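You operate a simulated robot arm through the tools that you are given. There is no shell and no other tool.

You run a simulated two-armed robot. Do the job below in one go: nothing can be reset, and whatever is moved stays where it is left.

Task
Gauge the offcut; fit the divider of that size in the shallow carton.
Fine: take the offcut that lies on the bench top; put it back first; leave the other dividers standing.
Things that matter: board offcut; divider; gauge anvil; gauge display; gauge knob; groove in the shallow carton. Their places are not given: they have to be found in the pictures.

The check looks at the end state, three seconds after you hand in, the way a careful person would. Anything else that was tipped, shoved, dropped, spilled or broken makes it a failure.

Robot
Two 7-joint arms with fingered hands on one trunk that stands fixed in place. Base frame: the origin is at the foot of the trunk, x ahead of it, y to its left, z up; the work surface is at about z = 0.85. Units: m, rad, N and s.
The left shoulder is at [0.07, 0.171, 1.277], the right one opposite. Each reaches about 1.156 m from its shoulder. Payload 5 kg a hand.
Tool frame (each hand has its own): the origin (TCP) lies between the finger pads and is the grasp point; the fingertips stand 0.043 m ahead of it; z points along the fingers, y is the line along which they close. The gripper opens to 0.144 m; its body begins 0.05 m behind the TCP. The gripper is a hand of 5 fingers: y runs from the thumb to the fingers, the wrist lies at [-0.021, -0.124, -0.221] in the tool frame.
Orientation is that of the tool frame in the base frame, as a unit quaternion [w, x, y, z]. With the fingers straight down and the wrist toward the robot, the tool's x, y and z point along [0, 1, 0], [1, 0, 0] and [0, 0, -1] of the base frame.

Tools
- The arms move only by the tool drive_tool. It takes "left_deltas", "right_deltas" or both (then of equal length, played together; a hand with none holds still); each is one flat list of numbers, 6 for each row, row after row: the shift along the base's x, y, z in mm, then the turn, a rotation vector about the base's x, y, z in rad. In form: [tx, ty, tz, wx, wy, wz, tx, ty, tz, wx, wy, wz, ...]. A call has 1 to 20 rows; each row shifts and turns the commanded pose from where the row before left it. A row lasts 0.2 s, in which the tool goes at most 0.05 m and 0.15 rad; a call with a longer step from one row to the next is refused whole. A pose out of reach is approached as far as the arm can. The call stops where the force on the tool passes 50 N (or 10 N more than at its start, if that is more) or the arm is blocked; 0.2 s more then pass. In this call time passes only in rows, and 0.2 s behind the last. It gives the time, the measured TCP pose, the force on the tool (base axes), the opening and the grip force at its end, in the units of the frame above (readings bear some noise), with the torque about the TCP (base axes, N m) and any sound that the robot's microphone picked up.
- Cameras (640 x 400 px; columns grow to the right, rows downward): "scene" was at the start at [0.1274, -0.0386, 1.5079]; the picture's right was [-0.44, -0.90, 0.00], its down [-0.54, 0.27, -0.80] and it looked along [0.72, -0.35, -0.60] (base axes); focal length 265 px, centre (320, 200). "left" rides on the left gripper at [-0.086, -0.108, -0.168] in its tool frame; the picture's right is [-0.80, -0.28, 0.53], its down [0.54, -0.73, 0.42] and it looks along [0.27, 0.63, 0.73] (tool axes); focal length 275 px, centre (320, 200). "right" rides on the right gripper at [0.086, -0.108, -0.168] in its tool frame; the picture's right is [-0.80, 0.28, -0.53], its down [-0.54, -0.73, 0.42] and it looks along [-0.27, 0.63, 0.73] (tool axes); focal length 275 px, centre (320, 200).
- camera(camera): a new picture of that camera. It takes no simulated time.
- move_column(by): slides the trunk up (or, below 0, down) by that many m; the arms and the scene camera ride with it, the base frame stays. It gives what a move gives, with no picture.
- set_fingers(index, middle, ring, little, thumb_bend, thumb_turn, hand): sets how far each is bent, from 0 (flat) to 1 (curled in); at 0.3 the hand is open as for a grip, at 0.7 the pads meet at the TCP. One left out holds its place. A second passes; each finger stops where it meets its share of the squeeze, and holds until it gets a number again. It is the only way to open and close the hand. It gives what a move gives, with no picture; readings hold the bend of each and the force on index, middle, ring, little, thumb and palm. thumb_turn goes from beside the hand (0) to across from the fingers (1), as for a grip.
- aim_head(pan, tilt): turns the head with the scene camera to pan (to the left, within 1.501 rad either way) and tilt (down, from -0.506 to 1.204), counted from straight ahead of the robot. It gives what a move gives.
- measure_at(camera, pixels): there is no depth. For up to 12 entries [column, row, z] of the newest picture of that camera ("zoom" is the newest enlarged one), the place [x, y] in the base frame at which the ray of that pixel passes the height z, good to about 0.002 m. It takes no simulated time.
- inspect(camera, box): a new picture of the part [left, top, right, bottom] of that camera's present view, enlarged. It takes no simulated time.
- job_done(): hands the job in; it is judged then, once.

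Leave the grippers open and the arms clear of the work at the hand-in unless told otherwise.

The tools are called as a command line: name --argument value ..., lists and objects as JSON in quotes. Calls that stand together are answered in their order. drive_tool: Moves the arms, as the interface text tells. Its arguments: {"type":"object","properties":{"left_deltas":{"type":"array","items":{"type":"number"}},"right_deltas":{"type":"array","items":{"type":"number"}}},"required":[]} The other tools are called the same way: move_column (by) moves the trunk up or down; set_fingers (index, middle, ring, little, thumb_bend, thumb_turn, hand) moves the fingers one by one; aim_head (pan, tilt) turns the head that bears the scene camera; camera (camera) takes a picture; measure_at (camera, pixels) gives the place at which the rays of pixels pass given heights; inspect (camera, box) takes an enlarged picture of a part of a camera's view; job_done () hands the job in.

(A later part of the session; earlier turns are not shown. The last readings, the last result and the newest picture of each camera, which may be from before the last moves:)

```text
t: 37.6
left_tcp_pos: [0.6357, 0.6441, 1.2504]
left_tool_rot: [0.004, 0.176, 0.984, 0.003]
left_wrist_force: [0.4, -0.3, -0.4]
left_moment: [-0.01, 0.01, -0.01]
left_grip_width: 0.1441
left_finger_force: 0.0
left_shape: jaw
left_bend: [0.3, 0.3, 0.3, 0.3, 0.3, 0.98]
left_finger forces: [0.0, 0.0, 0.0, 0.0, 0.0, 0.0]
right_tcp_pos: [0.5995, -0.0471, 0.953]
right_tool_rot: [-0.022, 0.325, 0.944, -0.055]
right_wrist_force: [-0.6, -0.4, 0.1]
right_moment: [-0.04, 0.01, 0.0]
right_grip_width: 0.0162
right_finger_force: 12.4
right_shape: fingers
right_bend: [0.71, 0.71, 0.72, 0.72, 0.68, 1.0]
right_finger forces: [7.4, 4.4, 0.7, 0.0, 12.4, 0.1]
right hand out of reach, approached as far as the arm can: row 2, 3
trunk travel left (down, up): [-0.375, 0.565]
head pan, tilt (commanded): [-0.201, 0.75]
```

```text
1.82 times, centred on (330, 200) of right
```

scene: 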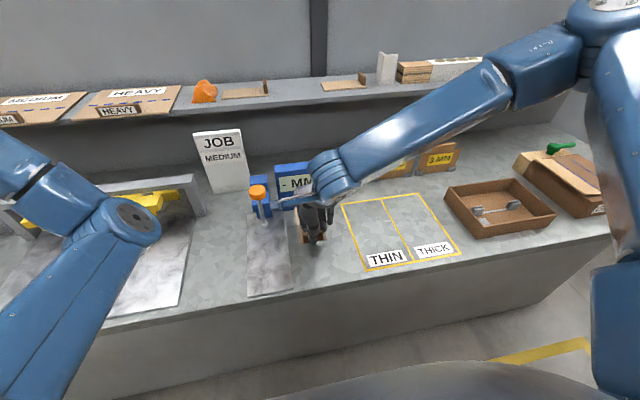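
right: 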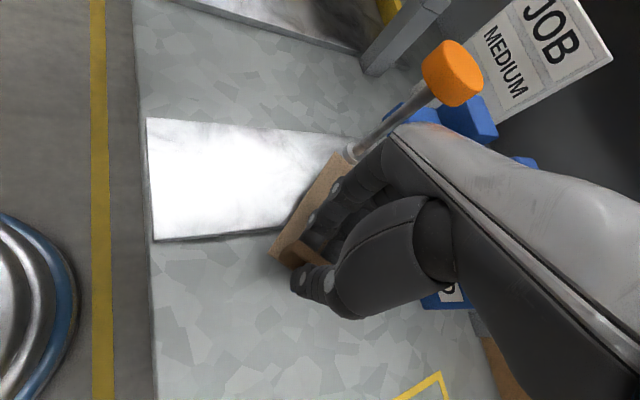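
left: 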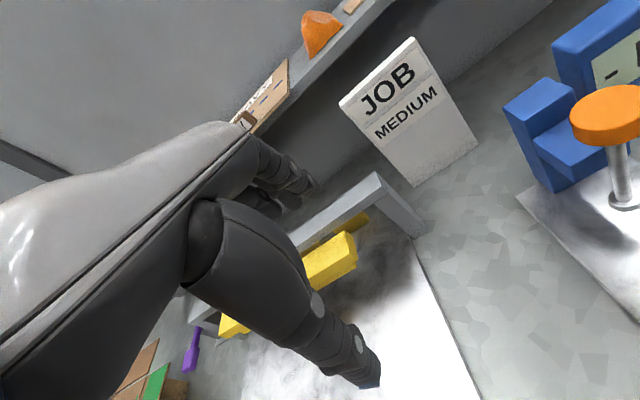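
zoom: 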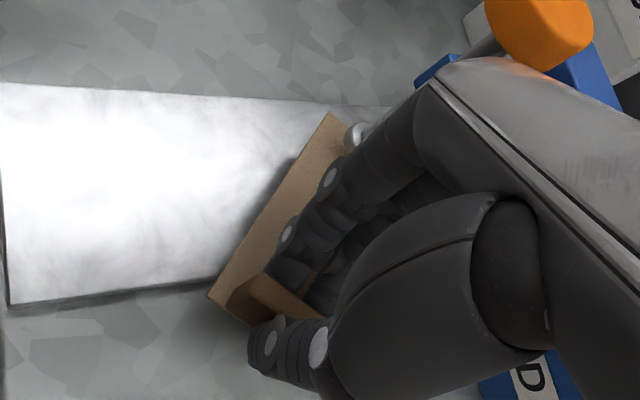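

The arm's limit pushes the hand up instead of further left, and the board is now close beneath the foot. I withdraw to the right, clear of the spindle, before changing the trunk height for a better arm posture.

drive_tool --right_deltas '[0, -8, -4, 0, 0, 0, 0, -10, -4, 0, 0, 0, 0, -12, 0, 0, 0, 0, 0, -15, 0, 0, 0, 0, 0, -20, 0, 0, 0, 0, 0, -20, 0, 0, 0, 0]'

inspect --camera "scene" --box '[230, 160, 370, 285]'

camera --camera "scene"

```text
t: 39.0
left_tcp_pos: [0.6366, 0.6445, 1.2496]
left_tool_rot: [0.005, 0.177, 0.984, 0.003]
left_wrist_force: [-0.6, -0.9, -0.3]
left_moment: [0.01, -0.03, 0.01]
left_grip_width: 0.144
left_finger_force: 0.1
left_shape: jaw
left_bend: [0.3, 0.3, 0.3, 0.3, 0.3, 0.98]
left_finger forces: [0.0, 0.1, 0.0, 0.1, 0.0, 0.0]
right_tcp_pos: [0.598, -0.1334, 0.9434]
right_tool_rot: [-0.022, 0.326, 0.944, -0.055]
right_wrist_force: [-0.3, 0.1, -0.8]
right_moment: [-0.02, -0.04, 0.0]
right_grip_width: 0.016
right_finger_force: 12.3
right_shape: fingers
right_bend: [0.71, 0.71, 0.72, 0.72, 0.68, 1.0]
right_finger forces: [7.5, 4.4, 0.5, 0.0, 12.4, 0.0]
trunk travel left (down, up): [-0.375, 0.565]
head pan, tilt (commanded): [-0.201, 0.75]
```

```text
3.20 times, centred on (300, 222) of scene
```

zoom: 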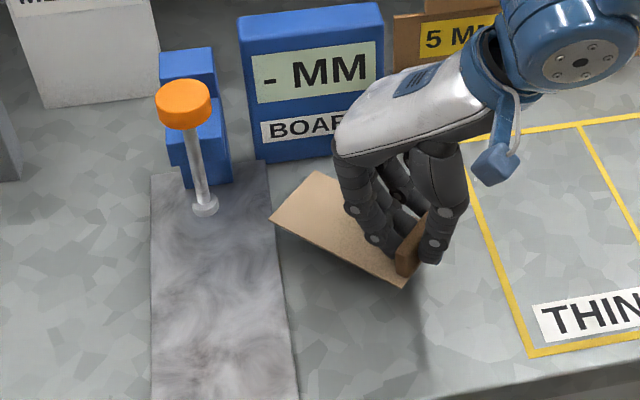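

```text
taken
```

scene: 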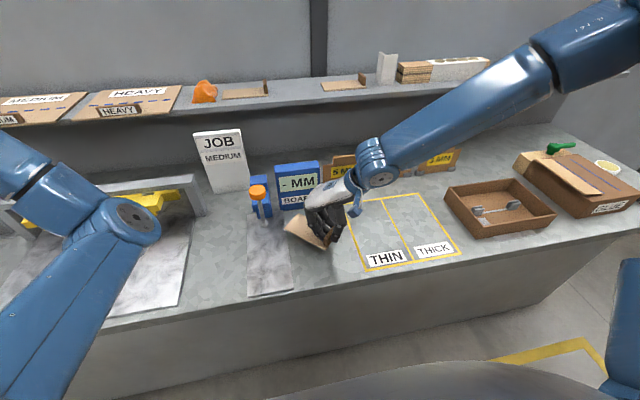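

I look right to see how the right arm is folded, before deciding on the trunk height.

aim_head --pan -0.9 --tilt 0.35

camera --camera "scene"

```text
t: 40.1
left_tcp_pos: [0.6366, 0.6445, 1.2504]
left_tool_rot: [0.004, 0.176, 0.984, 0.003]
left_wrist_force: [-0.4, 0.1, 0.3]
left_moment: [-0.02, -0.01, -0.02]
left_grip_width: 0.1439
left_finger_force: 0.0
left_shape: jaw
left_bend: [0.3, 0.3, 0.3, 0.3, 0.3, 0.98]
left_finger forces: [0.0, 0.0, 0.0, 0.1, 0.1, 0.0]
right_tcp_pos: [0.5976, -0.1335, 0.9439]
right_tool_rot: [-0.022, 0.325, 0.944, -0.056]
right_wrist_force: [-0.3, -0.5, 0.1]
right_moment: [0.0, 0.01, 0.02]
right_grip_width: 0.0158
right_finger_force: 12.4
right_shape: fingers
right_bend: [0.71, 0.71, 0.72, 0.72, 0.68, 1.0]
right_finger forces: [7.4, 4.4, 0.6, 0.1, 12.5, 0.0]
trunk travel left (down, up): [-0.375, 0.565]
head pan, tilt (commanded): [-0.901, 0.351]
```

```text
taken
```

scene: 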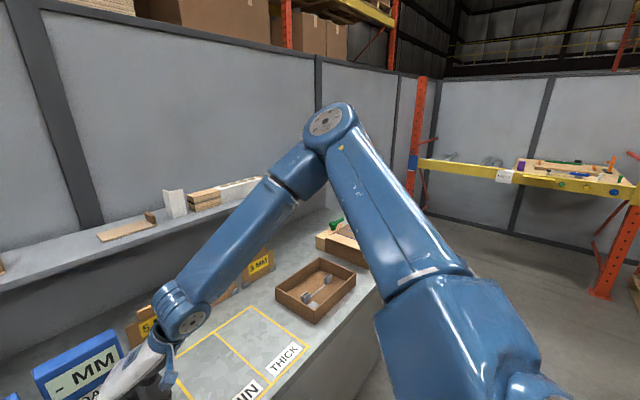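

The elbow stands up and out to the right. I raise the trunk by 0.15 m (hands rise with it, free space above) to open the arm.

move_column --by 0.15

aim_head --pan -0.2 --tilt 0.85

camera --camera "scene"

```text
t: 41.9
left_tcp_pos: [0.6371, 0.6452, 1.3989]
left_tool_rot: [0.004, 0.176, 0.984, 0.003]
left_wrist_force: [0.1, 0.2, 0.2]
left_moment: [-0.02, -0.02, 0.02]
left_grip_width: 0.1442
left_finger_force: 0.0
left_shape: jaw
left_bend: [0.3, 0.3, 0.3, 0.3, 0.3, 0.98]
left_finger forces: [0.0, 0.0, 0.1, 0.0, 0.1, 0.0]
right_tcp_pos: [0.5988, -0.1333, 1.0939]
right_tool_rot: [-0.022, 0.326, 0.944, -0.056]
right_wrist_force: [0.0, -0.4, -0.3]
right_moment: [-0.01, -0.03, 0.01]
right_grip_width: 0.0159
right_finger_force: 12.4
right_shape: fingers
right_bend: [0.71, 0.71, 0.72, 0.72, 0.68, 1.0]
right_finger forces: [7.4, 4.4, 0.6, 0.1, 12.4, 0.0]
trunk travel left (down, up): [-0.525, 0.415]
head pan, tilt (commanded): [-0.901, 0.351]
```

```text
t: 42.9
left_tcp_pos: [0.637, 0.6446, 1.4]
left_tool_rot: [0.004, 0.176, 0.984, 0.003]
left_wrist_force: [0.0, 0.7, 0.0]
left_moment: [0.0, 0.03, -0.02]
left_grip_width: 0.1438
left_finger_force: 0.0
left_shape: jaw
left_bend: [0.3, 0.3, 0.3, 0.3, 0.3, 0.98]
left_finger forces: [0.0, 0.1, 0.1, 0.0, 0.1, 0.0]
right_tcp_pos: [0.5982, -0.1329, 1.093]
right_tool_rot: [-0.021, 0.326, 0.943, -0.056]
right_wrist_force: [0.2, 0.0, -0.9]
right_moment: [-0.04, 0.02, 0.01]
right_grip_width: 0.016
right_finger_force: 12.5
right_shape: fingers
right_bend: [0.71, 0.71, 0.72, 0.72, 0.68, 1.0]
right_finger forces: [7.5, 4.5, 0.6, 0.0, 12.4, 0.0]
trunk travel left (down, up): [-0.525, 0.415]
head pan, tilt (commanded): [-0.201, 0.85]
```

```text
taken
```

scene: 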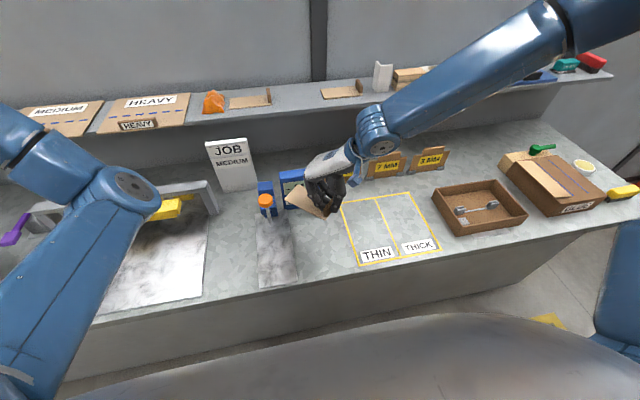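

Now I lower the right hand back to the working height beside the slab.

drive_tool --right_deltas '[0, 0, -35, 0, 0, 0, 0, 0, -35, 0, 0, 0, 0, 0, -35, 0, 0, 0, 0, 0, -35, 0, 0, 0, 0, 0, -15, 0, 0, 0]'

drive_tool --right_deltas '[0, 10, 0, 0, 0, 0, 0, 15, 0, 0, 0, 0, 0, 15, 0, 0, 0, 0, 0, 10, 0, 0, 0, 0]'

inspect --camera "scene" --box '[230, 160, 370, 285]'

camera --camera "right"

```text
t: 44.1
left_tcp_pos: [0.6377, 0.644, 1.4012]
left_tool_rot: [0.004, 0.177, 0.984, 0.002]
left_wrist_force: [-0.2, 0.6, 0.2]
left_moment: [0.02, 0.0, 0.0]
left_grip_width: 0.1437
left_finger_force: 0.0
left_shape: jaw
left_bend: [0.3, 0.3, 0.3, 0.3, 0.3, 0.98]
left_finger forces: [0.1, 0.0, 0.0, 0.0, 0.0, 0.0]
right_tcp_pos: [0.5863, -0.1636, 0.9784]
right_tool_rot: [-0.023, 0.326, 0.943, -0.056]
right_wrist_force: [0.1, -0.4, 0.0]
right_moment: [0.0, -0.03, -0.01]
right_grip_width: 0.0159
right_finger_force: 12.7
right_shape: fingers
right_bend: [0.71, 0.71, 0.72, 0.72, 0.68, 1.0]
right_finger forces: [7.3, 4.4, 0.7, 0.0, 12.4, 0.0]
right hand out of reach, approached as far as the arm can: row 3, 4, 5
trunk travel left (down, up): [-0.525, 0.415]
head pan, tilt (commanded): [-0.201, 0.85]
```

```text
t: 45.1
left_tcp_pos: [0.636, 0.6444, 1.4006]
left_tool_rot: [0.004, 0.177, 0.984, 0.002]
left_wrist_force: [-0.1, -0.8, -0.3]
left_moment: [0.02, -0.01, 0.01]
left_grip_width: 0.1438
left_finger_force: 0.1
left_shape: jaw
left_bend: [0.3, 0.3, 0.3, 0.3, 0.3, 0.98]
left_finger forces: [0.1, 0.0, 0.1, 0.0, 0.0, 0.0]
right_tcp_pos: [0.5827, -0.131, 1.0014]
right_tool_rot: [-0.022, 0.326, 0.943, -0.055]
right_wrist_force: [1.3, -0.3, -0.4]
right_moment: [-0.02, 0.04, 0.01]
right_grip_width: 0.0159
right_finger_force: 12.2
right_shape: fingers
right_bend: [0.71, 0.71, 0.72, 0.72, 0.68, 1.0]
right_finger forces: [7.3, 4.4, 0.5, 0.1, 12.5, 0.1]
right hand out of reach, approached as far as the arm can: row 1, 2, 3, 4
trunk travel left (down, up): [-0.525, 0.415]
head pan, tilt (commanded): [-0.201, 0.85]
```

```text
3.20 times, centred on (300, 222) of scene
```

zoom: 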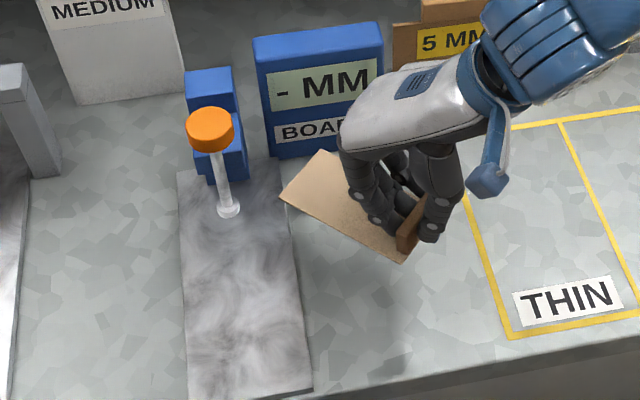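

```text
taken
```

right: 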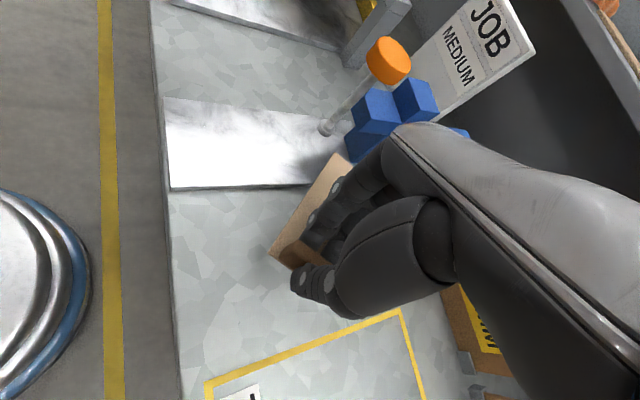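

Raising made it worse, so the limit lies the other way: a lower trunk should help. I first lift both hands, then lower the trunk in stages.

drive_tool --right_deltas '[0, -10, 40, 0, 0, 0, 0, -10, 40, 0, 0, 0, 0, 0, 40, 0, 0, 0, 0, 0, 40, 0, 0, 0, 0, 0, 40, 0, 0, 0]'

move_column --by -0.15

```text
t: 46.3
left_tcp_pos: [0.6345, 0.6425, 1.4015]
left_tool_rot: [0.006, 0.176, 0.984, 0.003]
left_wrist_force: [0.3, -0.4, 0.3]
left_moment: [0.06, -0.02, 0.01]
left_grip_width: 0.1441
left_finger_force: 0.1
left_shape: jaw
left_bend: [0.3, 0.3, 0.3, 0.3, 0.3, 0.98]
left_finger forces: [0.0, 0.1, 0.1, 0.1, 0.0, 0.1]
right_tcp_pos: [0.5799, -0.1501, 1.2037]
right_tool_rot: [-0.022, 0.326, 0.944, -0.054]
right_wrist_force: [-0.2, -0.8, -0.2]
right_moment: [0.04, -0.02, -0.01]
right_grip_width: 0.0157
right_finger_force: 12.7
right_shape: fingers
right_bend: [0.71, 0.71, 0.72, 0.72, 0.68, 1.0]
right_finger forces: [7.3, 4.4, 0.6, 0.0, 12.2, 0.0]
trunk travel left (down, up): [-0.525, 0.415]
head pan, tilt (commanded): [-0.201, 0.85]
```

```text
t: 48.1
left_tcp_pos: [0.6368, 0.6456, 1.2492]
left_tool_rot: [0.003, 0.176, 0.984, 0.002]
left_wrist_force: [0.7, 1.2, -0.1]
left_moment: [0.0, 0.0, -0.01]
left_grip_width: 0.144
left_finger_force: 0.1
left_shape: jaw
left_bend: [0.3, 0.3, 0.3, 0.3, 0.3, 0.98]
left_finger forces: [0.0, 0.0, 0.0, 0.0, 0.0, 0.1]
right_tcp_pos: [0.5811, -0.15, 1.0515]
right_tool_rot: [-0.022, 0.325, 0.944, -0.056]
right_wrist_force: [0.8, 0.2, 0.1]
right_moment: [0.0, -0.01, 0.0]
right_grip_width: 0.0158
right_finger_force: 12.8
right_shape: fingers
right_bend: [0.71, 0.71, 0.72, 0.72, 0.68, 1.0]
right_finger forces: [7.2, 4.5, 0.6, 0.0, 12.2, 0.0]
trunk travel left (down, up): [-0.375, 0.565]
head pan, tilt (commanded): [-0.201, 0.85]
```

Trunk is back at its start height. I raise both hands 0.15 m and lower the trunk another 0.15 m.

drive_tool --right_deltas '[0, 0, 40, 0, 0, 0, 0, 0, 40, 0, 0, 0, 0, 0, 40, 0, 0, 0, 0, 0, 30, 0, 0, 0]' --left_deltas '[0, 0, 40, 0, 0, 0, 0, 0, 40, 0, 0, 0, 0, 0, 40, 0, 0, 0, 0, 0, 30, 0, 0, 0]'

move_column --by -0.15

camera --camera "scene"

```text
t: 49.1
left_tcp_pos: [0.6344, 0.6457, 1.401]
left_tool_rot: [0.005, 0.177, 0.984, 0.003]
left_wrist_force: [0.0, 0.6, -0.4]
left_moment: [0.02, -0.01, -0.01]
left_grip_width: 0.144
left_finger_force: 0.1
left_shape: jaw
left_bend: [0.3, 0.3, 0.3, 0.3, 0.3, 0.98]
left_finger forces: [0.1, 0.0, 0.0, 0.0, 0.1, 0.0]
right_tcp_pos: [0.5798, -0.1487, 1.2043]
right_tool_rot: [-0.021, 0.326, 0.943, -0.056]
right_wrist_force: [-0.7, 0.5, -0.1]
right_moment: [0.01, -0.01, -0.01]
right_grip_width: 0.016
right_finger_force: 12.5
right_shape: fingers
right_bend: [0.71, 0.71, 0.72, 0.72, 0.68, 1.0]
right_finger forces: [7.3, 4.4, 0.7, 0.0, 12.3, 0.0]
trunk travel left (down, up): [-0.375, 0.565]
head pan, tilt (commanded): [-0.201, 0.85]
```

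```text
t: 50.8
left_tcp_pos: [0.6349, 0.6447, 1.2493]
left_tool_rot: [0.005, 0.176, 0.984, 0.002]
left_wrist_force: [0.4, -0.7, 0.6]
left_moment: [0.01, -0.01, 0.02]
left_grip_width: 0.144
left_finger_force: 0.0
left_shape: jaw
left_bend: [0.3, 0.3, 0.3, 0.3, 0.3, 0.98]
left_finger forces: [0.1, 0.0, 0.0, 0.0, 0.1, 0.0]
right_tcp_pos: [0.5816, -0.1492, 1.0531]
right_tool_rot: [-0.02, 0.326, 0.944, -0.055]
right_wrist_force: [-0.7, 0.3, -1.0]
right_moment: [0.0, 0.03, -0.03]
right_grip_width: 0.016
right_finger_force: 12.9
right_shape: fingers
right_bend: [0.71, 0.71, 0.72, 0.72, 0.68, 1.0]
right_finger forces: [7.3, 4.4, 0.6, 0.0, 12.3, 0.0]
trunk travel left (down, up): [-0.225, 0.715]
head pan, tilt (commanded): [-0.201, 0.85]
```

```text
taken
```

scene: 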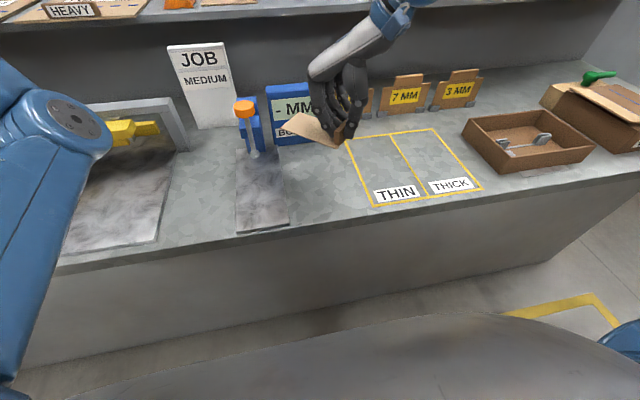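

I lower the right hand to z≈0.943 beside the slab and move forward to x≈0.60, then check reach.

drive_tool --right_deltas '[4, 0, -30, 0, 0, 0, 4, 0, -30, 0, 0, 0, 4, 0, -25, 0, 0, 0, 4, 0, -25, 0, 0, 0]'

drive_tool --right_deltas '[0, 15, 0, 0, 0, 0, 0, 15, 0, 0, 0, 0, 0, 15, 0, 0, 0, 0, 0, 15, 0, 0, 0, 0]'

aim_head --pan -0.1 --tilt 0.6

camera --camera "scene"

inspect --camera "scene" --box '[200, 120, 360, 260]'

```text
t: 51.8
left_tcp_pos: [0.637, 0.6444, 1.2491]
left_tool_rot: [0.004, 0.176, 0.984, 0.003]
left_wrist_force: [0.2, 0.2, -0.2]
left_moment: [0.0, 0.03, -0.01]
left_grip_width: 0.1438
left_finger_force: 0.0
left_shape: jaw
left_bend: [0.3, 0.3, 0.3, 0.3, 0.3, 0.98]
left_finger forces: [0.0, 0.1, 0.0, 0.0, 0.1, 0.1]
right_tcp_pos: [0.5983, -0.149, 0.9411]
right_tool_rot: [-0.021, 0.326, 0.944, -0.056]
right_wrist_force: [0.3, 0.9, -0.8]
right_moment: [0.03, 0.03, 0.0]
right_grip_width: 0.0159
right_finger_force: 11.9
right_shape: fingers
right_bend: [0.71, 0.71, 0.72, 0.72, 0.68, 1.0]
right_finger forces: [7.3, 4.5, 0.6, 0.1, 12.3, 0.1]
trunk travel left (down, up): [-0.225, 0.715]
head pan, tilt (commanded): [-0.201, 0.85]
```

```text
t: 52.8
left_tcp_pos: [0.6366, 0.6453, 1.2483]
left_tool_rot: [0.003, 0.176, 0.984, 0.002]
left_wrist_force: [-0.3, 0.2, -0.8]
left_moment: [-0.05, 0.05, 0.0]
left_grip_width: 0.1437
left_finger_force: 0.1
left_shape: jaw
left_bend: [0.3, 0.3, 0.3, 0.3, 0.3, 0.98]
left_finger forces: [0.0, 0.0, 0.0, 0.1, 0.1, 0.0]
right_tcp_pos: [0.5989, -0.0887, 0.9424]
right_tool_rot: [-0.022, 0.326, 0.943, -0.056]
right_wrist_force: [-0.3, 0.5, -0.8]
right_moment: [-0.05, 0.0, -0.02]
right_grip_width: 0.0159
right_finger_force: 12.4
right_shape: fingers
right_bend: [0.71, 0.71, 0.72, 0.72, 0.68, 1.0]
right_finger forces: [7.3, 4.4, 0.6, 0.0, 12.3, 0.1]
trunk travel left (down, up): [-0.225, 0.715]
head pan, tilt (commanded): [-0.201, 0.85]
```

```text
t: 53.6
left_tcp_pos: [0.6361, 0.6443, 1.2498]
left_tool_rot: [0.005, 0.176, 0.984, 0.003]
left_wrist_force: [-0.1, -0.1, -1.1]
left_moment: [-0.01, -0.02, -0.01]
left_grip_width: 0.1437
left_finger_force: 0.1
left_shape: jaw
left_bend: [0.3, 0.3, 0.3, 0.3, 0.3, 0.98]
left_finger forces: [0.0, 0.0, 0.0, 0.0, 0.0, 0.0]
right_tcp_pos: [0.5991, -0.0889, 0.9423]
right_tool_rot: [-0.022, 0.327, 0.943, -0.056]
right_wrist_force: [0.0, 0.3, -0.4]
right_moment: [0.0, 0.03, 0.01]
right_grip_width: 0.0155
right_finger_force: 12.6
right_shape: fingers
right_bend: [0.71, 0.71, 0.72, 0.72, 0.68, 1.0]
right_finger forces: [7.3, 4.4, 0.7, 0.1, 12.3, 0.1]
trunk travel left (down, up): [-0.225, 0.715]
head pan, tilt (commanded): [-0.099, 0.6]
```

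```text
taken
```

scene: 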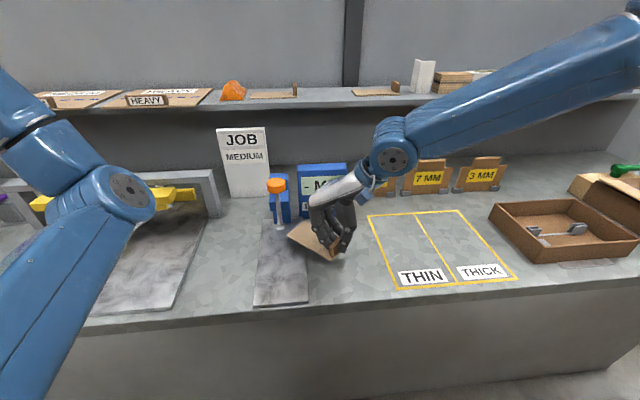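

```text
2.86 times, centred on (280, 190) of scene
```

zoom: 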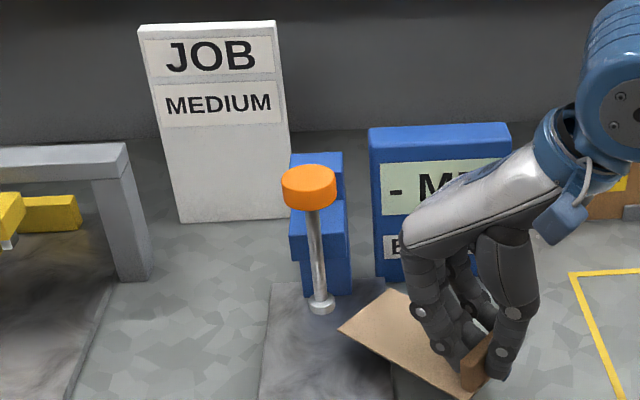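

The lower trunk gives the needed reach. I re-measure foot and knob from this lower viewpoint.

measure_at --camera "scene" --pixels '[[280.7, 228, 0.89], [280.7, 228, 0.9], [280.7, 228, 0.91], [280.7, 228, 0.92], [276.5, 182.5, 1.02], [276.5, 182.5, 1.03], [276.5, 182.5, 1.04], [276.5, 182.5, 1.05], [287, 242, 0.88], [287, 242, 0.89], [331, 259.5, 0.88], [331, 259.5, 0.89]]'

```text
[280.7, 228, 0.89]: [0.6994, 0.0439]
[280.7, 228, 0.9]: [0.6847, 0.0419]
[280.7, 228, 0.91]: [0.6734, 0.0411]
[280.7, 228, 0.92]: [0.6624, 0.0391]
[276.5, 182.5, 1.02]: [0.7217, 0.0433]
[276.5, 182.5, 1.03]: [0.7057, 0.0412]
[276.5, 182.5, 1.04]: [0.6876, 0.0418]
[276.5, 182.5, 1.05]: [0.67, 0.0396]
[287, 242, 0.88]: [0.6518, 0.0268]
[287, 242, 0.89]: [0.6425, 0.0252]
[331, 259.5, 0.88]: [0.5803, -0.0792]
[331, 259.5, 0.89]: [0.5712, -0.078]
```

I re-measure the board's far-left corner at (286.3,235.5).

measure_at --camera "scene" --pixels '[[286.3, 235.5, 0.87], [286.3, 235.5, 0.88], [286.3, 235.5, 0.89], [286.3, 235.5, 0.9], [331.7, 259.9, 0.88], [331.7, 259.9, 0.89], [303, 222, 0.88], [303, 222, 0.89]]'

inspect --camera "scene" --box '[260, 200, 350, 270]'

camera --camera "right"

```text
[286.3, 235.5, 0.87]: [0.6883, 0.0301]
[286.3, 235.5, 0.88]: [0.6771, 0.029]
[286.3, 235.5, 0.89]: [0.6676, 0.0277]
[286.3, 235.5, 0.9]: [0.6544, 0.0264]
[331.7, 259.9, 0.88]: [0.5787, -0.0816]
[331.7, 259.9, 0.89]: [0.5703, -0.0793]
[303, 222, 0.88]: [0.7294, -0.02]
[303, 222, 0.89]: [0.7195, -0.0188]
```

```text
5.71 times, centred on (305, 235) of scene
```

zoom: 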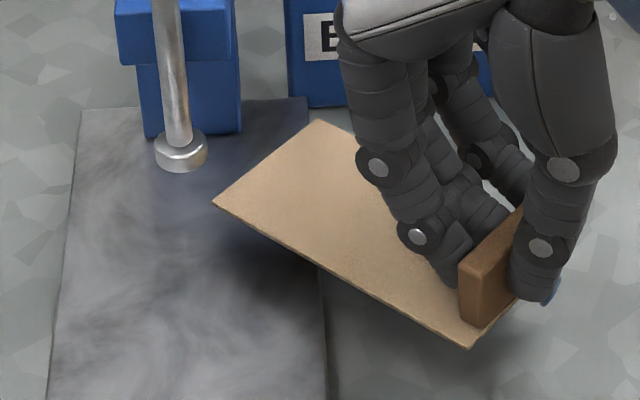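

```text
taken
```

right: 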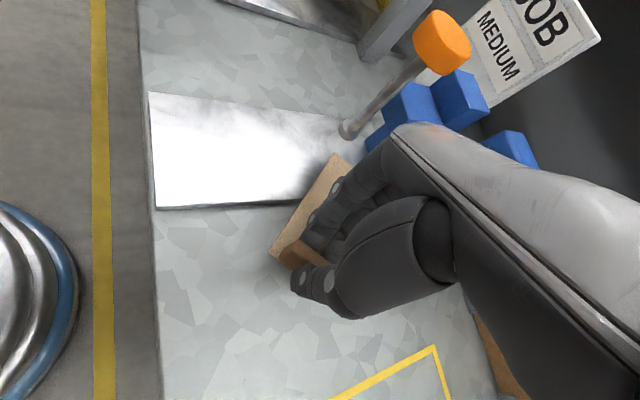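

The board is level at z≈0.88 and in clear view. I slide it in under the foot (+81 mm y, −20 mm x) while turning it −0.35 rad so most of it lies over the slab.

drive_tool --right_deltas '[-2.5, 10, 0, 0, 0, -0.044, -2.5, 10, 0, 0, 0, -0.044, -2.5, 10, 0, 0, 0, -0.044, -2.5, 10, 0, 0, 0, -0.044]'

inspect --camera "scene" --box '[230, 170, 350, 275]'

```text
t: 54.6
left_tcp_pos: [0.6371, 0.6448, 1.2501]
left_tool_rot: [0.004, 0.176, 0.984, 0.003]
left_wrist_force: [-0.4, 0.8, -0.1]
left_moment: [-0.01, 0.01, -0.02]
left_grip_width: 0.1439
left_finger_force: 0.0
left_shape: jaw
left_bend: [0.3, 0.3, 0.3, 0.3, 0.3, 0.98]
left_finger forces: [0.1, 0.0, 0.0, 0.0, 0.1, 0.0]
right_tcp_pos: [0.5873, -0.0476, 0.9428]
right_tool_rot: [-0.026, 0.409, 0.911, -0.054]
right_wrist_force: [0.3, 0.4, 0.3]
right_moment: [0.01, -0.04, -0.02]
right_grip_width: 0.0157
right_finger_force: 12.4
right_shape: fingers
right_bend: [0.71, 0.71, 0.72, 0.72, 0.68, 1.0]
right_finger forces: [7.3, 4.4, 0.6, 0.1, 12.2, 0.0]
trunk travel left (down, up): [-0.225, 0.715]
head pan, tilt (commanded): [-0.099, 0.6]
```

```text
3.81 times, centred on (290, 222) of scene
```

zoom: 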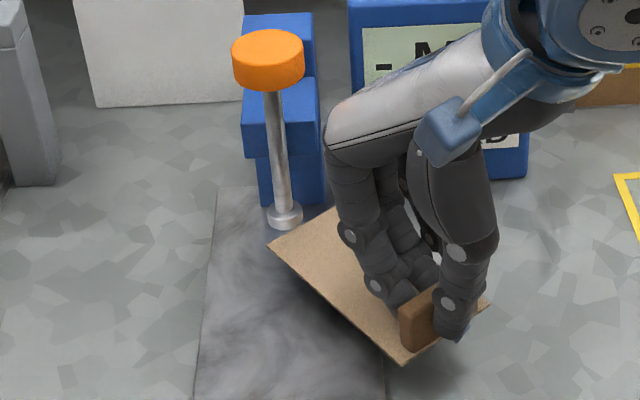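

The board passes below the foot with clearance. I need about 24 mm more in y and 7 mm in x so the whole foot disc is over the board.

drive_tool --right_deltas '[2, 8, 0, 0, 0, 0, 2, 8, 0, 0, 0, 0, 3, 8, 0, 0, 0, 0]'

inspect --camera "scene" --box '[230, 170, 350, 275]'

camera --camera "right"

```text
t: 55.4
left_tcp_pos: [0.6367, 0.6438, 1.2491]
left_tool_rot: [0.004, 0.177, 0.984, 0.004]
left_wrist_force: [-0.3, 0.0, -0.5]
left_moment: [0.01, 0.01, 0.01]
left_grip_width: 0.144
left_finger_force: 0.1
left_shape: jaw
left_bend: [0.3, 0.3, 0.3, 0.3, 0.3, 0.98]
left_finger forces: [0.0, 0.0, 0.0, 0.1, 0.0, 0.0]
right_tcp_pos: [0.5951, -0.0243, 0.9431]
right_tool_rot: [-0.027, 0.407, 0.911, -0.054]
right_wrist_force: [-0.8, 0.4, -0.8]
right_moment: [-0.01, 0.04, 0.0]
right_grip_width: 0.0158
right_finger_force: 11.9
right_shape: fingers
right_bend: [0.71, 0.71, 0.72, 0.72, 0.68, 1.0]
right_finger forces: [7.2, 4.5, 0.5, 0.1, 12.3, 0.1]
trunk travel left (down, up): [-0.225, 0.715]
head pan, tilt (commanded): [-0.099, 0.6]
```

```text
3.81 times, centred on (290, 222) of scene
```

zoom: 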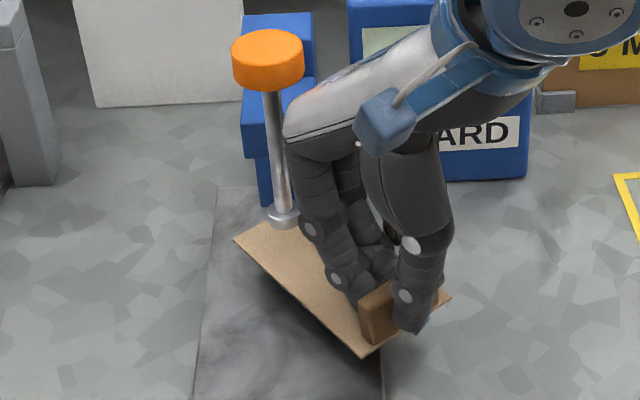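

```text
taken
```

right: 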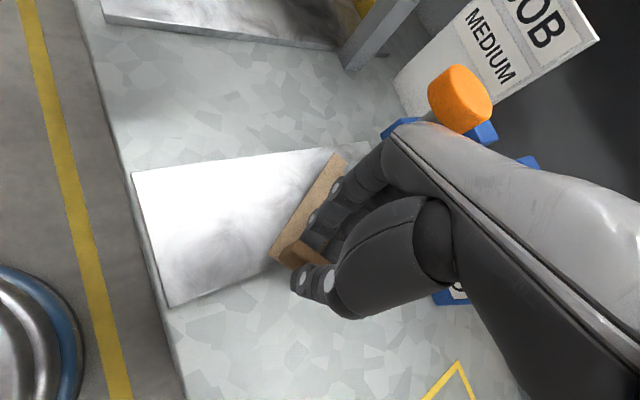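

The foot is above the board's far part. I lower gently toward the slab.

drive_tool --right_deltas '[0, 0, -5, 0, 0, 0, 0, 0, -5, 0, 0, 0, 0, 0, -4, 0, 0, 0]'

inspect --camera "scene" --box '[245, 200, 335, 270]'

```text
t: 56.2
left_tcp_pos: [0.6351, 0.6456, 1.2499]
left_tool_rot: [0.004, 0.176, 0.984, 0.003]
left_wrist_force: [0.5, -0.6, -0.2]
left_moment: [0.03, 0.0, 0.01]
left_grip_width: 0.1439
left_finger_force: 0.1
left_shape: jaw
left_bend: [0.3, 0.3, 0.3, 0.3, 0.3, 0.98]
left_finger forces: [0.0, 0.0, 0.0, 0.1, 0.0, 0.0]
right_tcp_pos: [0.5947, -0.0259, 0.9288]
right_tool_rot: [-0.027, 0.408, 0.911, -0.054]
right_wrist_force: [0.4, -0.2, -0.6]
right_moment: [-0.03, 0.04, -0.01]
right_grip_width: 0.0159
right_finger_force: 12.5
right_shape: fingers
right_bend: [0.71, 0.71, 0.72, 0.72, 0.68, 1.0]
right_finger forces: [7.4, 4.5, 0.6, 0.1, 12.4, 0.1]
trunk travel left (down, up): [-0.225, 0.715]
head pan, tilt (commanded): [-0.099, 0.6]
```

```text
5.71 times, centred on (290, 235) of scene
```

zoom: 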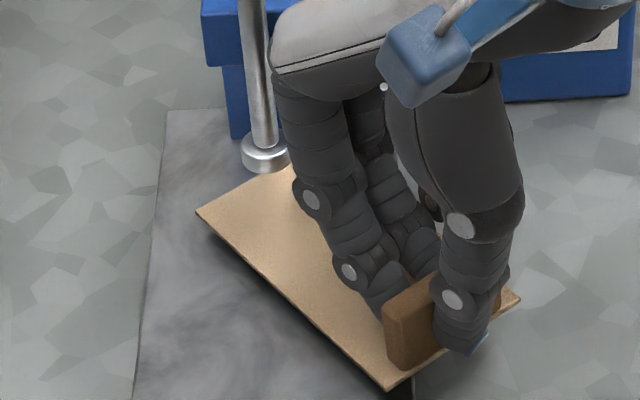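

Nearly down; I lower in 2–3 mm steps watching the force.

drive_tool --right_deltas '[0, 0, -3, 0, 0, 0, 0, 0, -2, 0, 0, 0]'

drive_tool --right_deltas '[0, 0, -2, 0, 0, 0, 0, 0, -1, 0, 0, 0]'

inspect --camera "scene" --box '[245, 200, 335, 270]'

```text
t: 56.8
left_tcp_pos: [0.637, 0.645, 1.2499]
left_tool_rot: [0.005, 0.177, 0.984, 0.002]
left_wrist_force: [0.3, -0.2, 0.2]
left_moment: [0.01, 0.01, -0.03]
left_grip_width: 0.144
left_finger_force: 0.0
left_shape: jaw
left_bend: [0.3, 0.3, 0.3, 0.3, 0.3, 0.98]
left_finger forces: [0.0, 0.0, 0.1, 0.2, 0.0, 0.1]
right_tcp_pos: [0.5949, -0.0249, 0.9243]
right_tool_rot: [-0.026, 0.408, 0.911, -0.053]
right_wrist_force: [0.1, 0.0, -0.7]
right_moment: [-0.03, -0.01, -0.02]
right_grip_width: 0.0155
right_finger_force: 12.6
right_shape: fingers
right_bend: [0.71, 0.71, 0.72, 0.72, 0.68, 1.0]
right_finger forces: [7.3, 4.5, 0.6, 0.0, 12.3, 0.0]
trunk travel left (down, up): [-0.225, 0.715]
head pan, tilt (commanded): [-0.099, 0.6]
```

```text
t: 57.4
left_tcp_pos: [0.6353, 0.6437, 1.2495]
left_tool_rot: [0.004, 0.176, 0.984, 0.003]
left_wrist_force: [0.9, -0.1, 0.8]
left_moment: [-0.05, 0.01, -0.02]
left_grip_width: 0.1438
left_finger_force: 0.0
left_shape: jaw
left_bend: [0.3, 0.3, 0.3, 0.3, 0.3, 0.98]
left_finger forces: [0.0, 0.0, 0.1, 0.0, 0.0, 0.1]
right_tcp_pos: [0.5948, -0.0239, 0.9208]
right_tool_rot: [-0.027, 0.408, 0.911, -0.054]
right_wrist_force: [-0.5, -0.1, -0.6]
right_moment: [0.01, 0.03, -0.02]
right_grip_width: 0.0157
right_finger_force: 11.8
right_shape: fingers
right_bend: [0.71, 0.71, 0.72, 0.72, 0.68, 1.0]
right_finger forces: [7.3, 4.5, 0.6, 0.1, 12.3, 0.0]
trunk travel left (down, up): [-0.225, 0.715]
head pan, tilt (commanded): [-0.099, 0.6]
```

```text
5.71 times, centred on (290, 235) of scene
```

zoom: 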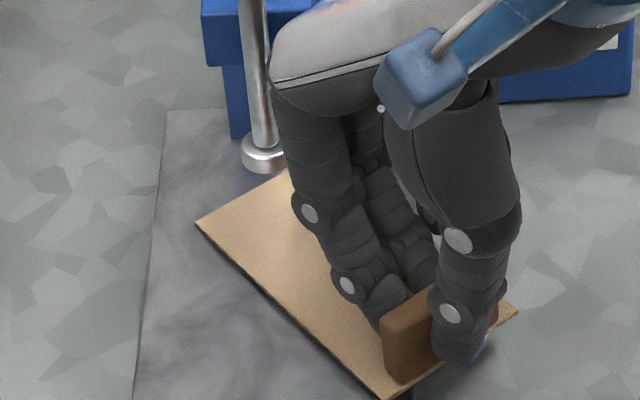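

No contact force yet. A few more small steps down.

drive_tool --right_deltas '[0, 0, -2, 0, 0, 0]'

drive_tool --right_deltas '[0, 0, -2, 0, 0, 0]'

inspect --camera "scene" --box '[245, 200, 335, 270]'

```text
t: 57.8
left_tcp_pos: [0.6354, 0.6462, 1.2483]
left_tool_rot: [0.004, 0.176, 0.984, 0.002]
left_wrist_force: [0.3, 0.8, -0.3]
left_moment: [0.04, 0.01, -0.02]
left_grip_width: 0.1438
left_finger_force: 0.1
left_shape: jaw
left_bend: [0.3, 0.3, 0.3, 0.3, 0.3, 0.98]
left_finger forces: [0.1, 0.0, 0.0, 0.0, 0.1, 0.0]
right_tcp_pos: [0.5945, -0.025, 0.9187]
right_tool_rot: [-0.027, 0.408, 0.911, -0.053]
right_wrist_force: [0.3, -0.8, 0.0]
right_moment: [0.02, 0.0, -0.01]
right_grip_width: 0.0158
right_finger_force: 12.0
right_shape: fingers
right_bend: [0.71, 0.71, 0.72, 0.72, 0.68, 1.0]
right_finger forces: [7.3, 4.5, 0.5, 0.1, 12.3, 0.0]
trunk travel left (down, up): [-0.225, 0.715]
head pan, tilt (commanded): [-0.099, 0.6]
```

```text
t: 58.2
left_tcp_pos: [0.6352, 0.6446, 1.2488]
left_tool_rot: [0.004, 0.175, 0.984, 0.003]
left_wrist_force: [-0.5, 0.1, 0.3]
left_moment: [0.02, 0.02, 0.0]
left_grip_width: 0.1438
left_finger_force: 0.0
left_shape: jaw
left_bend: [0.3, 0.3, 0.3, 0.3, 0.3, 0.98]
left_finger forces: [0.0, 0.0, 0.1, 0.0, 0.1, 0.0]
right_tcp_pos: [0.5943, -0.0242, 0.9171]
right_tool_rot: [-0.027, 0.408, 0.911, -0.054]
right_wrist_force: [0.3, -0.9, 0.3]
right_moment: [0.02, 0.0, 0.0]
right_grip_width: 0.0156
right_finger_force: 12.8
right_shape: fingers
right_bend: [0.71, 0.71, 0.72, 0.72, 0.68, 1.0]
right_finger forces: [7.5, 4.4, 0.5, 0.0, 12.3, 0.0]
trunk travel left (down, up): [-0.225, 0.715]
head pan, tilt (commanded): [-0.099, 0.6]
```

```text
5.71 times, centred on (290, 235) of scene
```

zoom: 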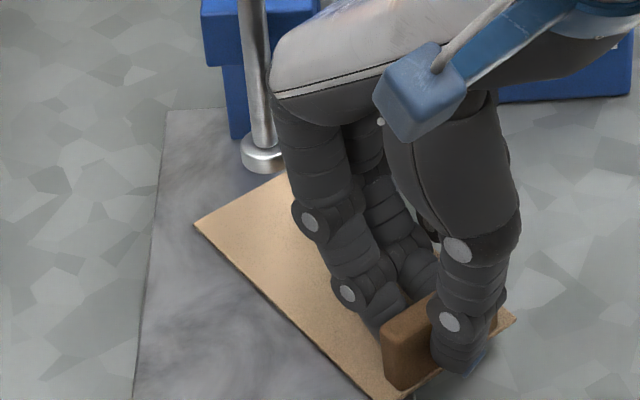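

Almost flush. Two more small steps.

drive_tool --right_deltas '[0, 0, -2, 0, 0, 0]'

drive_tool --right_deltas '[0, 0, -2, 0, 0, 0]'

inspect --camera "scene" --box '[245, 200, 335, 270]'

```text
t: 58.6
left_tcp_pos: [0.6355, 0.645, 1.2494]
left_tool_rot: [0.004, 0.176, 0.984, 0.003]
left_wrist_force: [0.1, -0.4, 0.1]
left_moment: [0.02, -0.05, -0.03]
left_grip_width: 0.1439
left_finger_force: 0.0
left_shape: jaw
left_bend: [0.3, 0.3, 0.3, 0.3, 0.3, 0.98]
left_finger forces: [0.0, 0.0, 0.1, 0.0, 0.1, 0.1]
right_tcp_pos: [0.594, -0.0237, 0.9153]
right_tool_rot: [-0.026, 0.408, 0.911, -0.053]
right_wrist_force: [0.7, 0.6, 1.6]
right_moment: [0.02, 0.0, -0.02]
right_grip_width: 0.0156
right_finger_force: 12.8
right_shape: fingers
right_bend: [0.71, 0.71, 0.72, 0.72, 0.68, 1.0]
right_finger forces: [8.0, 4.1, 0.6, 0.0, 12.8, 0.0]
trunk travel left (down, up): [-0.225, 0.715]
head pan, tilt (commanded): [-0.099, 0.6]
```

```text
t: 59.0
left_tcp_pos: [0.6349, 0.6447, 1.2509]
left_tool_rot: [0.004, 0.176, 0.984, 0.002]
left_wrist_force: [1.3, 0.8, -0.1]
left_moment: [-0.02, 0.01, -0.03]
left_grip_width: 0.144
left_finger_force: 0.2
left_shape: jaw
left_bend: [0.3, 0.3, 0.3, 0.3, 0.3, 0.98]
left_finger forces: [0.0, 0.0, 0.0, 0.1, 0.1, 0.0]
right_tcp_pos: [0.5942, -0.0245, 0.9163]
right_tool_rot: [-0.025, 0.408, 0.911, -0.053]
right_wrist_force: [0.0, -0.4, 6.6]
right_moment: [0.02, 0.05, -0.05]
right_grip_width: 0.0154
right_finger_force: 14.0
right_shape: fingers
right_bend: [0.71, 0.71, 0.72, 0.72, 0.68, 1.0]
right_finger forces: [8.7, 4.1, 0.7, 0.0, 13.6, 0.0]
trunk travel left (down, up): [-0.225, 0.715]
head pan, tilt (commanded): [-0.099, 0.6]
```

```text
5.71 times, centred on (290, 235) of scene
```

zoom: 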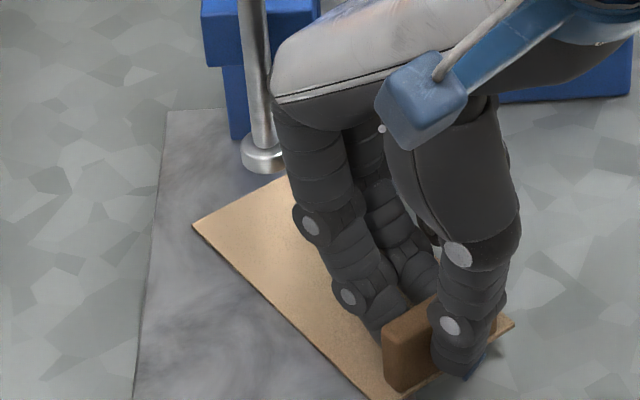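

The board rests on the slab (6.6 N up). I ease up 1 mm and open the hand gently in two stages.

drive_tool --right_deltas '[0, 0, 2, 0, 0, 0]'

set_fingers --hand "right" --index 0.69 --middle 0.69 --ring 0.69 --little 0.69 --thumb_bend 0.67

set_fingers --hand "right" --index 0.6 --middle 0.6 --ring 0.6 --little 0.6 --thumb_bend 0.58

inspect --camera "scene" --box '[230, 170, 350, 275]'

camera --camera "right"

```text
t: 59.4
left_tcp_pos: [0.6367, 0.6439, 1.2496]
left_tool_rot: [0.005, 0.176, 0.984, 0.003]
left_wrist_force: [0.6, 0.4, -0.1]
left_moment: [-0.03, 0.03, 0.02]
left_grip_width: 0.1439
left_finger_force: 0.1
left_shape: jaw
left_bend: [0.3, 0.3, 0.3, 0.3, 0.3, 0.98]
left_finger forces: [0.1, 0.1, 0.0, 0.1, 0.0, 0.0]
right_tcp_pos: [0.593, -0.0249, 0.9153]
right_tool_rot: [-0.027, 0.407, 0.911, -0.054]
right_wrist_force: [0.5, 0.2, 1.5]
right_moment: [0.09, -0.01, 0.0]
right_grip_width: 0.0157
right_finger_force: 12.8
right_shape: fingers
right_bend: [0.71, 0.71, 0.72, 0.72, 0.68, 1.0]
right_finger forces: [8.6, 4.3, 0.6, 0.0, 12.6, 0.1]
trunk travel left (down, up): [-0.225, 0.715]
head pan, tilt (commanded): [-0.099, 0.6]
```

```text
t: 60.4
left_tcp_pos: [0.6348, 0.6449, 1.2491]
left_tool_rot: [0.004, 0.176, 0.984, 0.003]
left_wrist_force: [1.1, 0.3, -1.1]
left_moment: [-0.01, -0.01, -0.01]
left_grip_width: 0.1439
left_finger_force: 0.0
left_shape: jaw
left_bend: [0.3, 0.3, 0.3, 0.3, 0.3, 0.98]
left_finger forces: [0.0, 0.0, 0.0, 0.1, 0.0, 0.0]
right_tcp_pos: [0.594, -0.0246, 0.9147]
right_tool_rot: [-0.027, 0.408, 0.911, -0.054]
right_wrist_force: [0.1, -0.4, 1.2]
right_moment: [0.01, 0.01, 0.0]
right_grip_width: 0.0187
right_finger_force: 1.9
right_shape: fingers
right_bend: [0.68, 0.69, 0.69, 0.69, 0.66, 1.0]
right_finger forces: [1.5, 0.3, 0.0, 0.0, 1.8, 0.0]
trunk travel left (down, up): [-0.225, 0.715]
head pan, tilt (commanded): [-0.099, 0.6]
```

```text
t: 61.4
left_tcp_pos: [0.6354, 0.6455, 1.2499]
left_tool_rot: [0.004, 0.175, 0.984, 0.003]
left_wrist_force: [0.5, 0.1, 0.6]
left_moment: [-0.02, -0.02, 0.0]
left_grip_width: 0.1439
left_finger_force: 0.0
left_shape: jaw
left_bend: [0.3, 0.3, 0.3, 0.3, 0.3, 0.98]
left_finger forces: [0.1, 0.1, 0.0, 0.1, 0.0, 0.1]
right_tcp_pos: [0.5929, -0.0248, 0.9172]
right_tool_rot: [-0.027, 0.408, 0.911, -0.053]
right_wrist_force: [-0.1, -0.4, 2.0]
right_moment: [0.01, 0.02, 0.0]
right_grip_width: 0.0463
right_finger_force: 0.9
right_shape: fingers
right_bend: [0.61, 0.6, 0.6, 0.6, 0.57, 1.0]
right_finger forces: [1.1, 0.5, 0.0, 0.1, 0.0, 0.0]
trunk travel left (down, up): [-0.225, 0.715]
head pan, tilt (commanded): [-0.099, 0.6]
```

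```text
3.81 times, centred on (290, 222) of scene
```

zoom: 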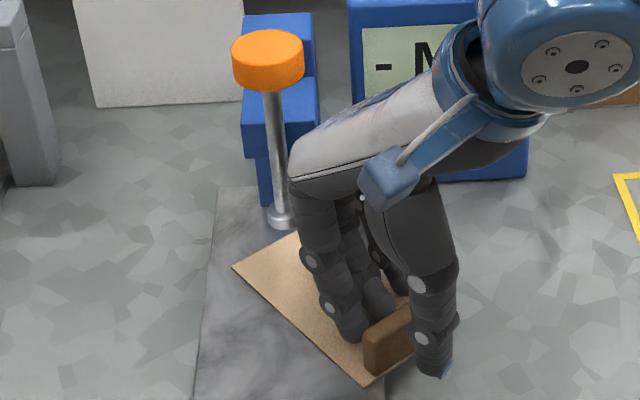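

```text
taken
```

right: 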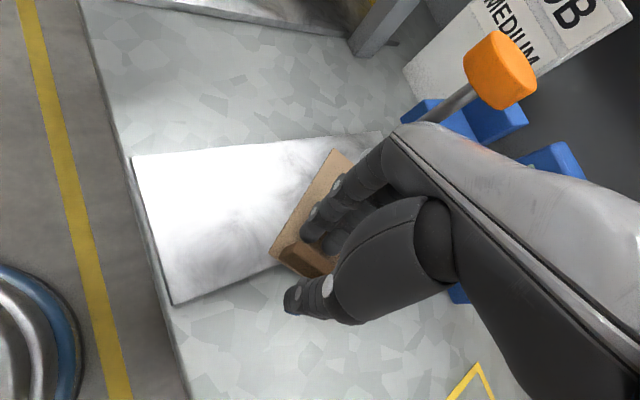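

The board lies flat on the slab under the foot. The finger tips touch it lightly, so I lift a bit, slide along the block's length away from the spindle, then rise and retreat to the right.

drive_tool --right_deltas '[0, 0, 5, 0, 0, 0, 0, 0, 7, 0, 0, 0, 6, -8, 3, 0, 0, 0, 6, -8, 3, 0, 0, 0, 6, -8, 3, 0, 0, 0, 6, -8, 5, 0, 0, 0, 6, -8, 8, 0, 0, 0, 0, -10, 20, 0, 0, 0, 0, -10, 20, 0, 0, 0, 0, -10, 20, 0, 0, 0]'

inspect --camera "scene" --box '[230, 150, 370, 275]'

```text
t: 63.6
left_tcp_pos: [0.6354, 0.6444, 1.2503]
left_tool_rot: [0.005, 0.176, 0.984, 0.002]
left_wrist_force: [-0.2, -0.1, -0.3]
left_moment: [0.01, -0.01, 0.04]
left_grip_width: 0.144
left_finger_force: 0.1
left_shape: jaw
left_bend: [0.3, 0.3, 0.3, 0.3, 0.3, 0.98]
left_finger forces: [0.1, 0.0, 0.0, 0.0, 0.0, 0.1]
right_tcp_pos: [0.6224, -0.0957, 1.0089]
right_tool_rot: [-0.026, 0.408, 0.911, -0.053]
right_wrist_force: [-0.7, 0.2, 1.0]
right_moment: [0.04, -0.02, 0.01]
right_grip_width: 0.0471
right_finger_force: 0.0
right_shape: fingers
right_bend: [0.6, 0.6, 0.6, 0.6, 0.57, 1.0]
right_finger forces: [0.1, 0.0, 0.0, 0.1, 0.0, 0.0]
trunk travel left (down, up): [-0.225, 0.715]
head pan, tilt (commanded): [-0.099, 0.6]
```

```text
3.20 times, centred on (300, 212) of scene
```

zoom: 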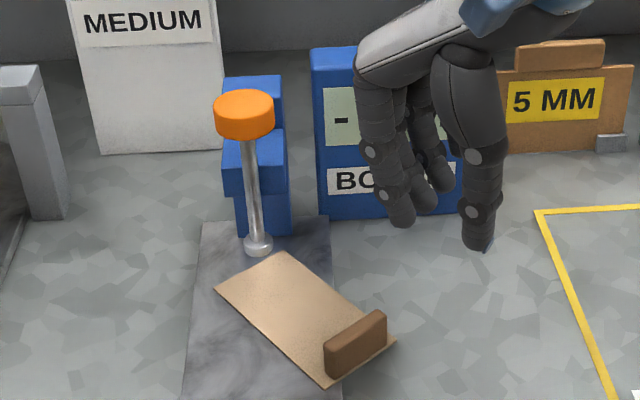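

The hand came away cleanly. I measure the board's corners on the slab to be sure it lies under the foot (0.684, 0.042).

measure_at --camera "scene" --pixels '[[267.2, 240.1, 0.862], [289, 228.3, 0.862], [302.2, 270.4, 0.862], [323.4, 256.7, 0.862], [280.6, 228.5, 0.9], [280.6, 228.5, 0.905]]'

```text
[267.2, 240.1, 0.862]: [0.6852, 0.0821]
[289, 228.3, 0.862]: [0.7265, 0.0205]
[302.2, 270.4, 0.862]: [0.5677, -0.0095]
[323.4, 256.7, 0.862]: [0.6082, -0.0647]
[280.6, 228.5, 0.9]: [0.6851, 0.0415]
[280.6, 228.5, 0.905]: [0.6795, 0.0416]
```

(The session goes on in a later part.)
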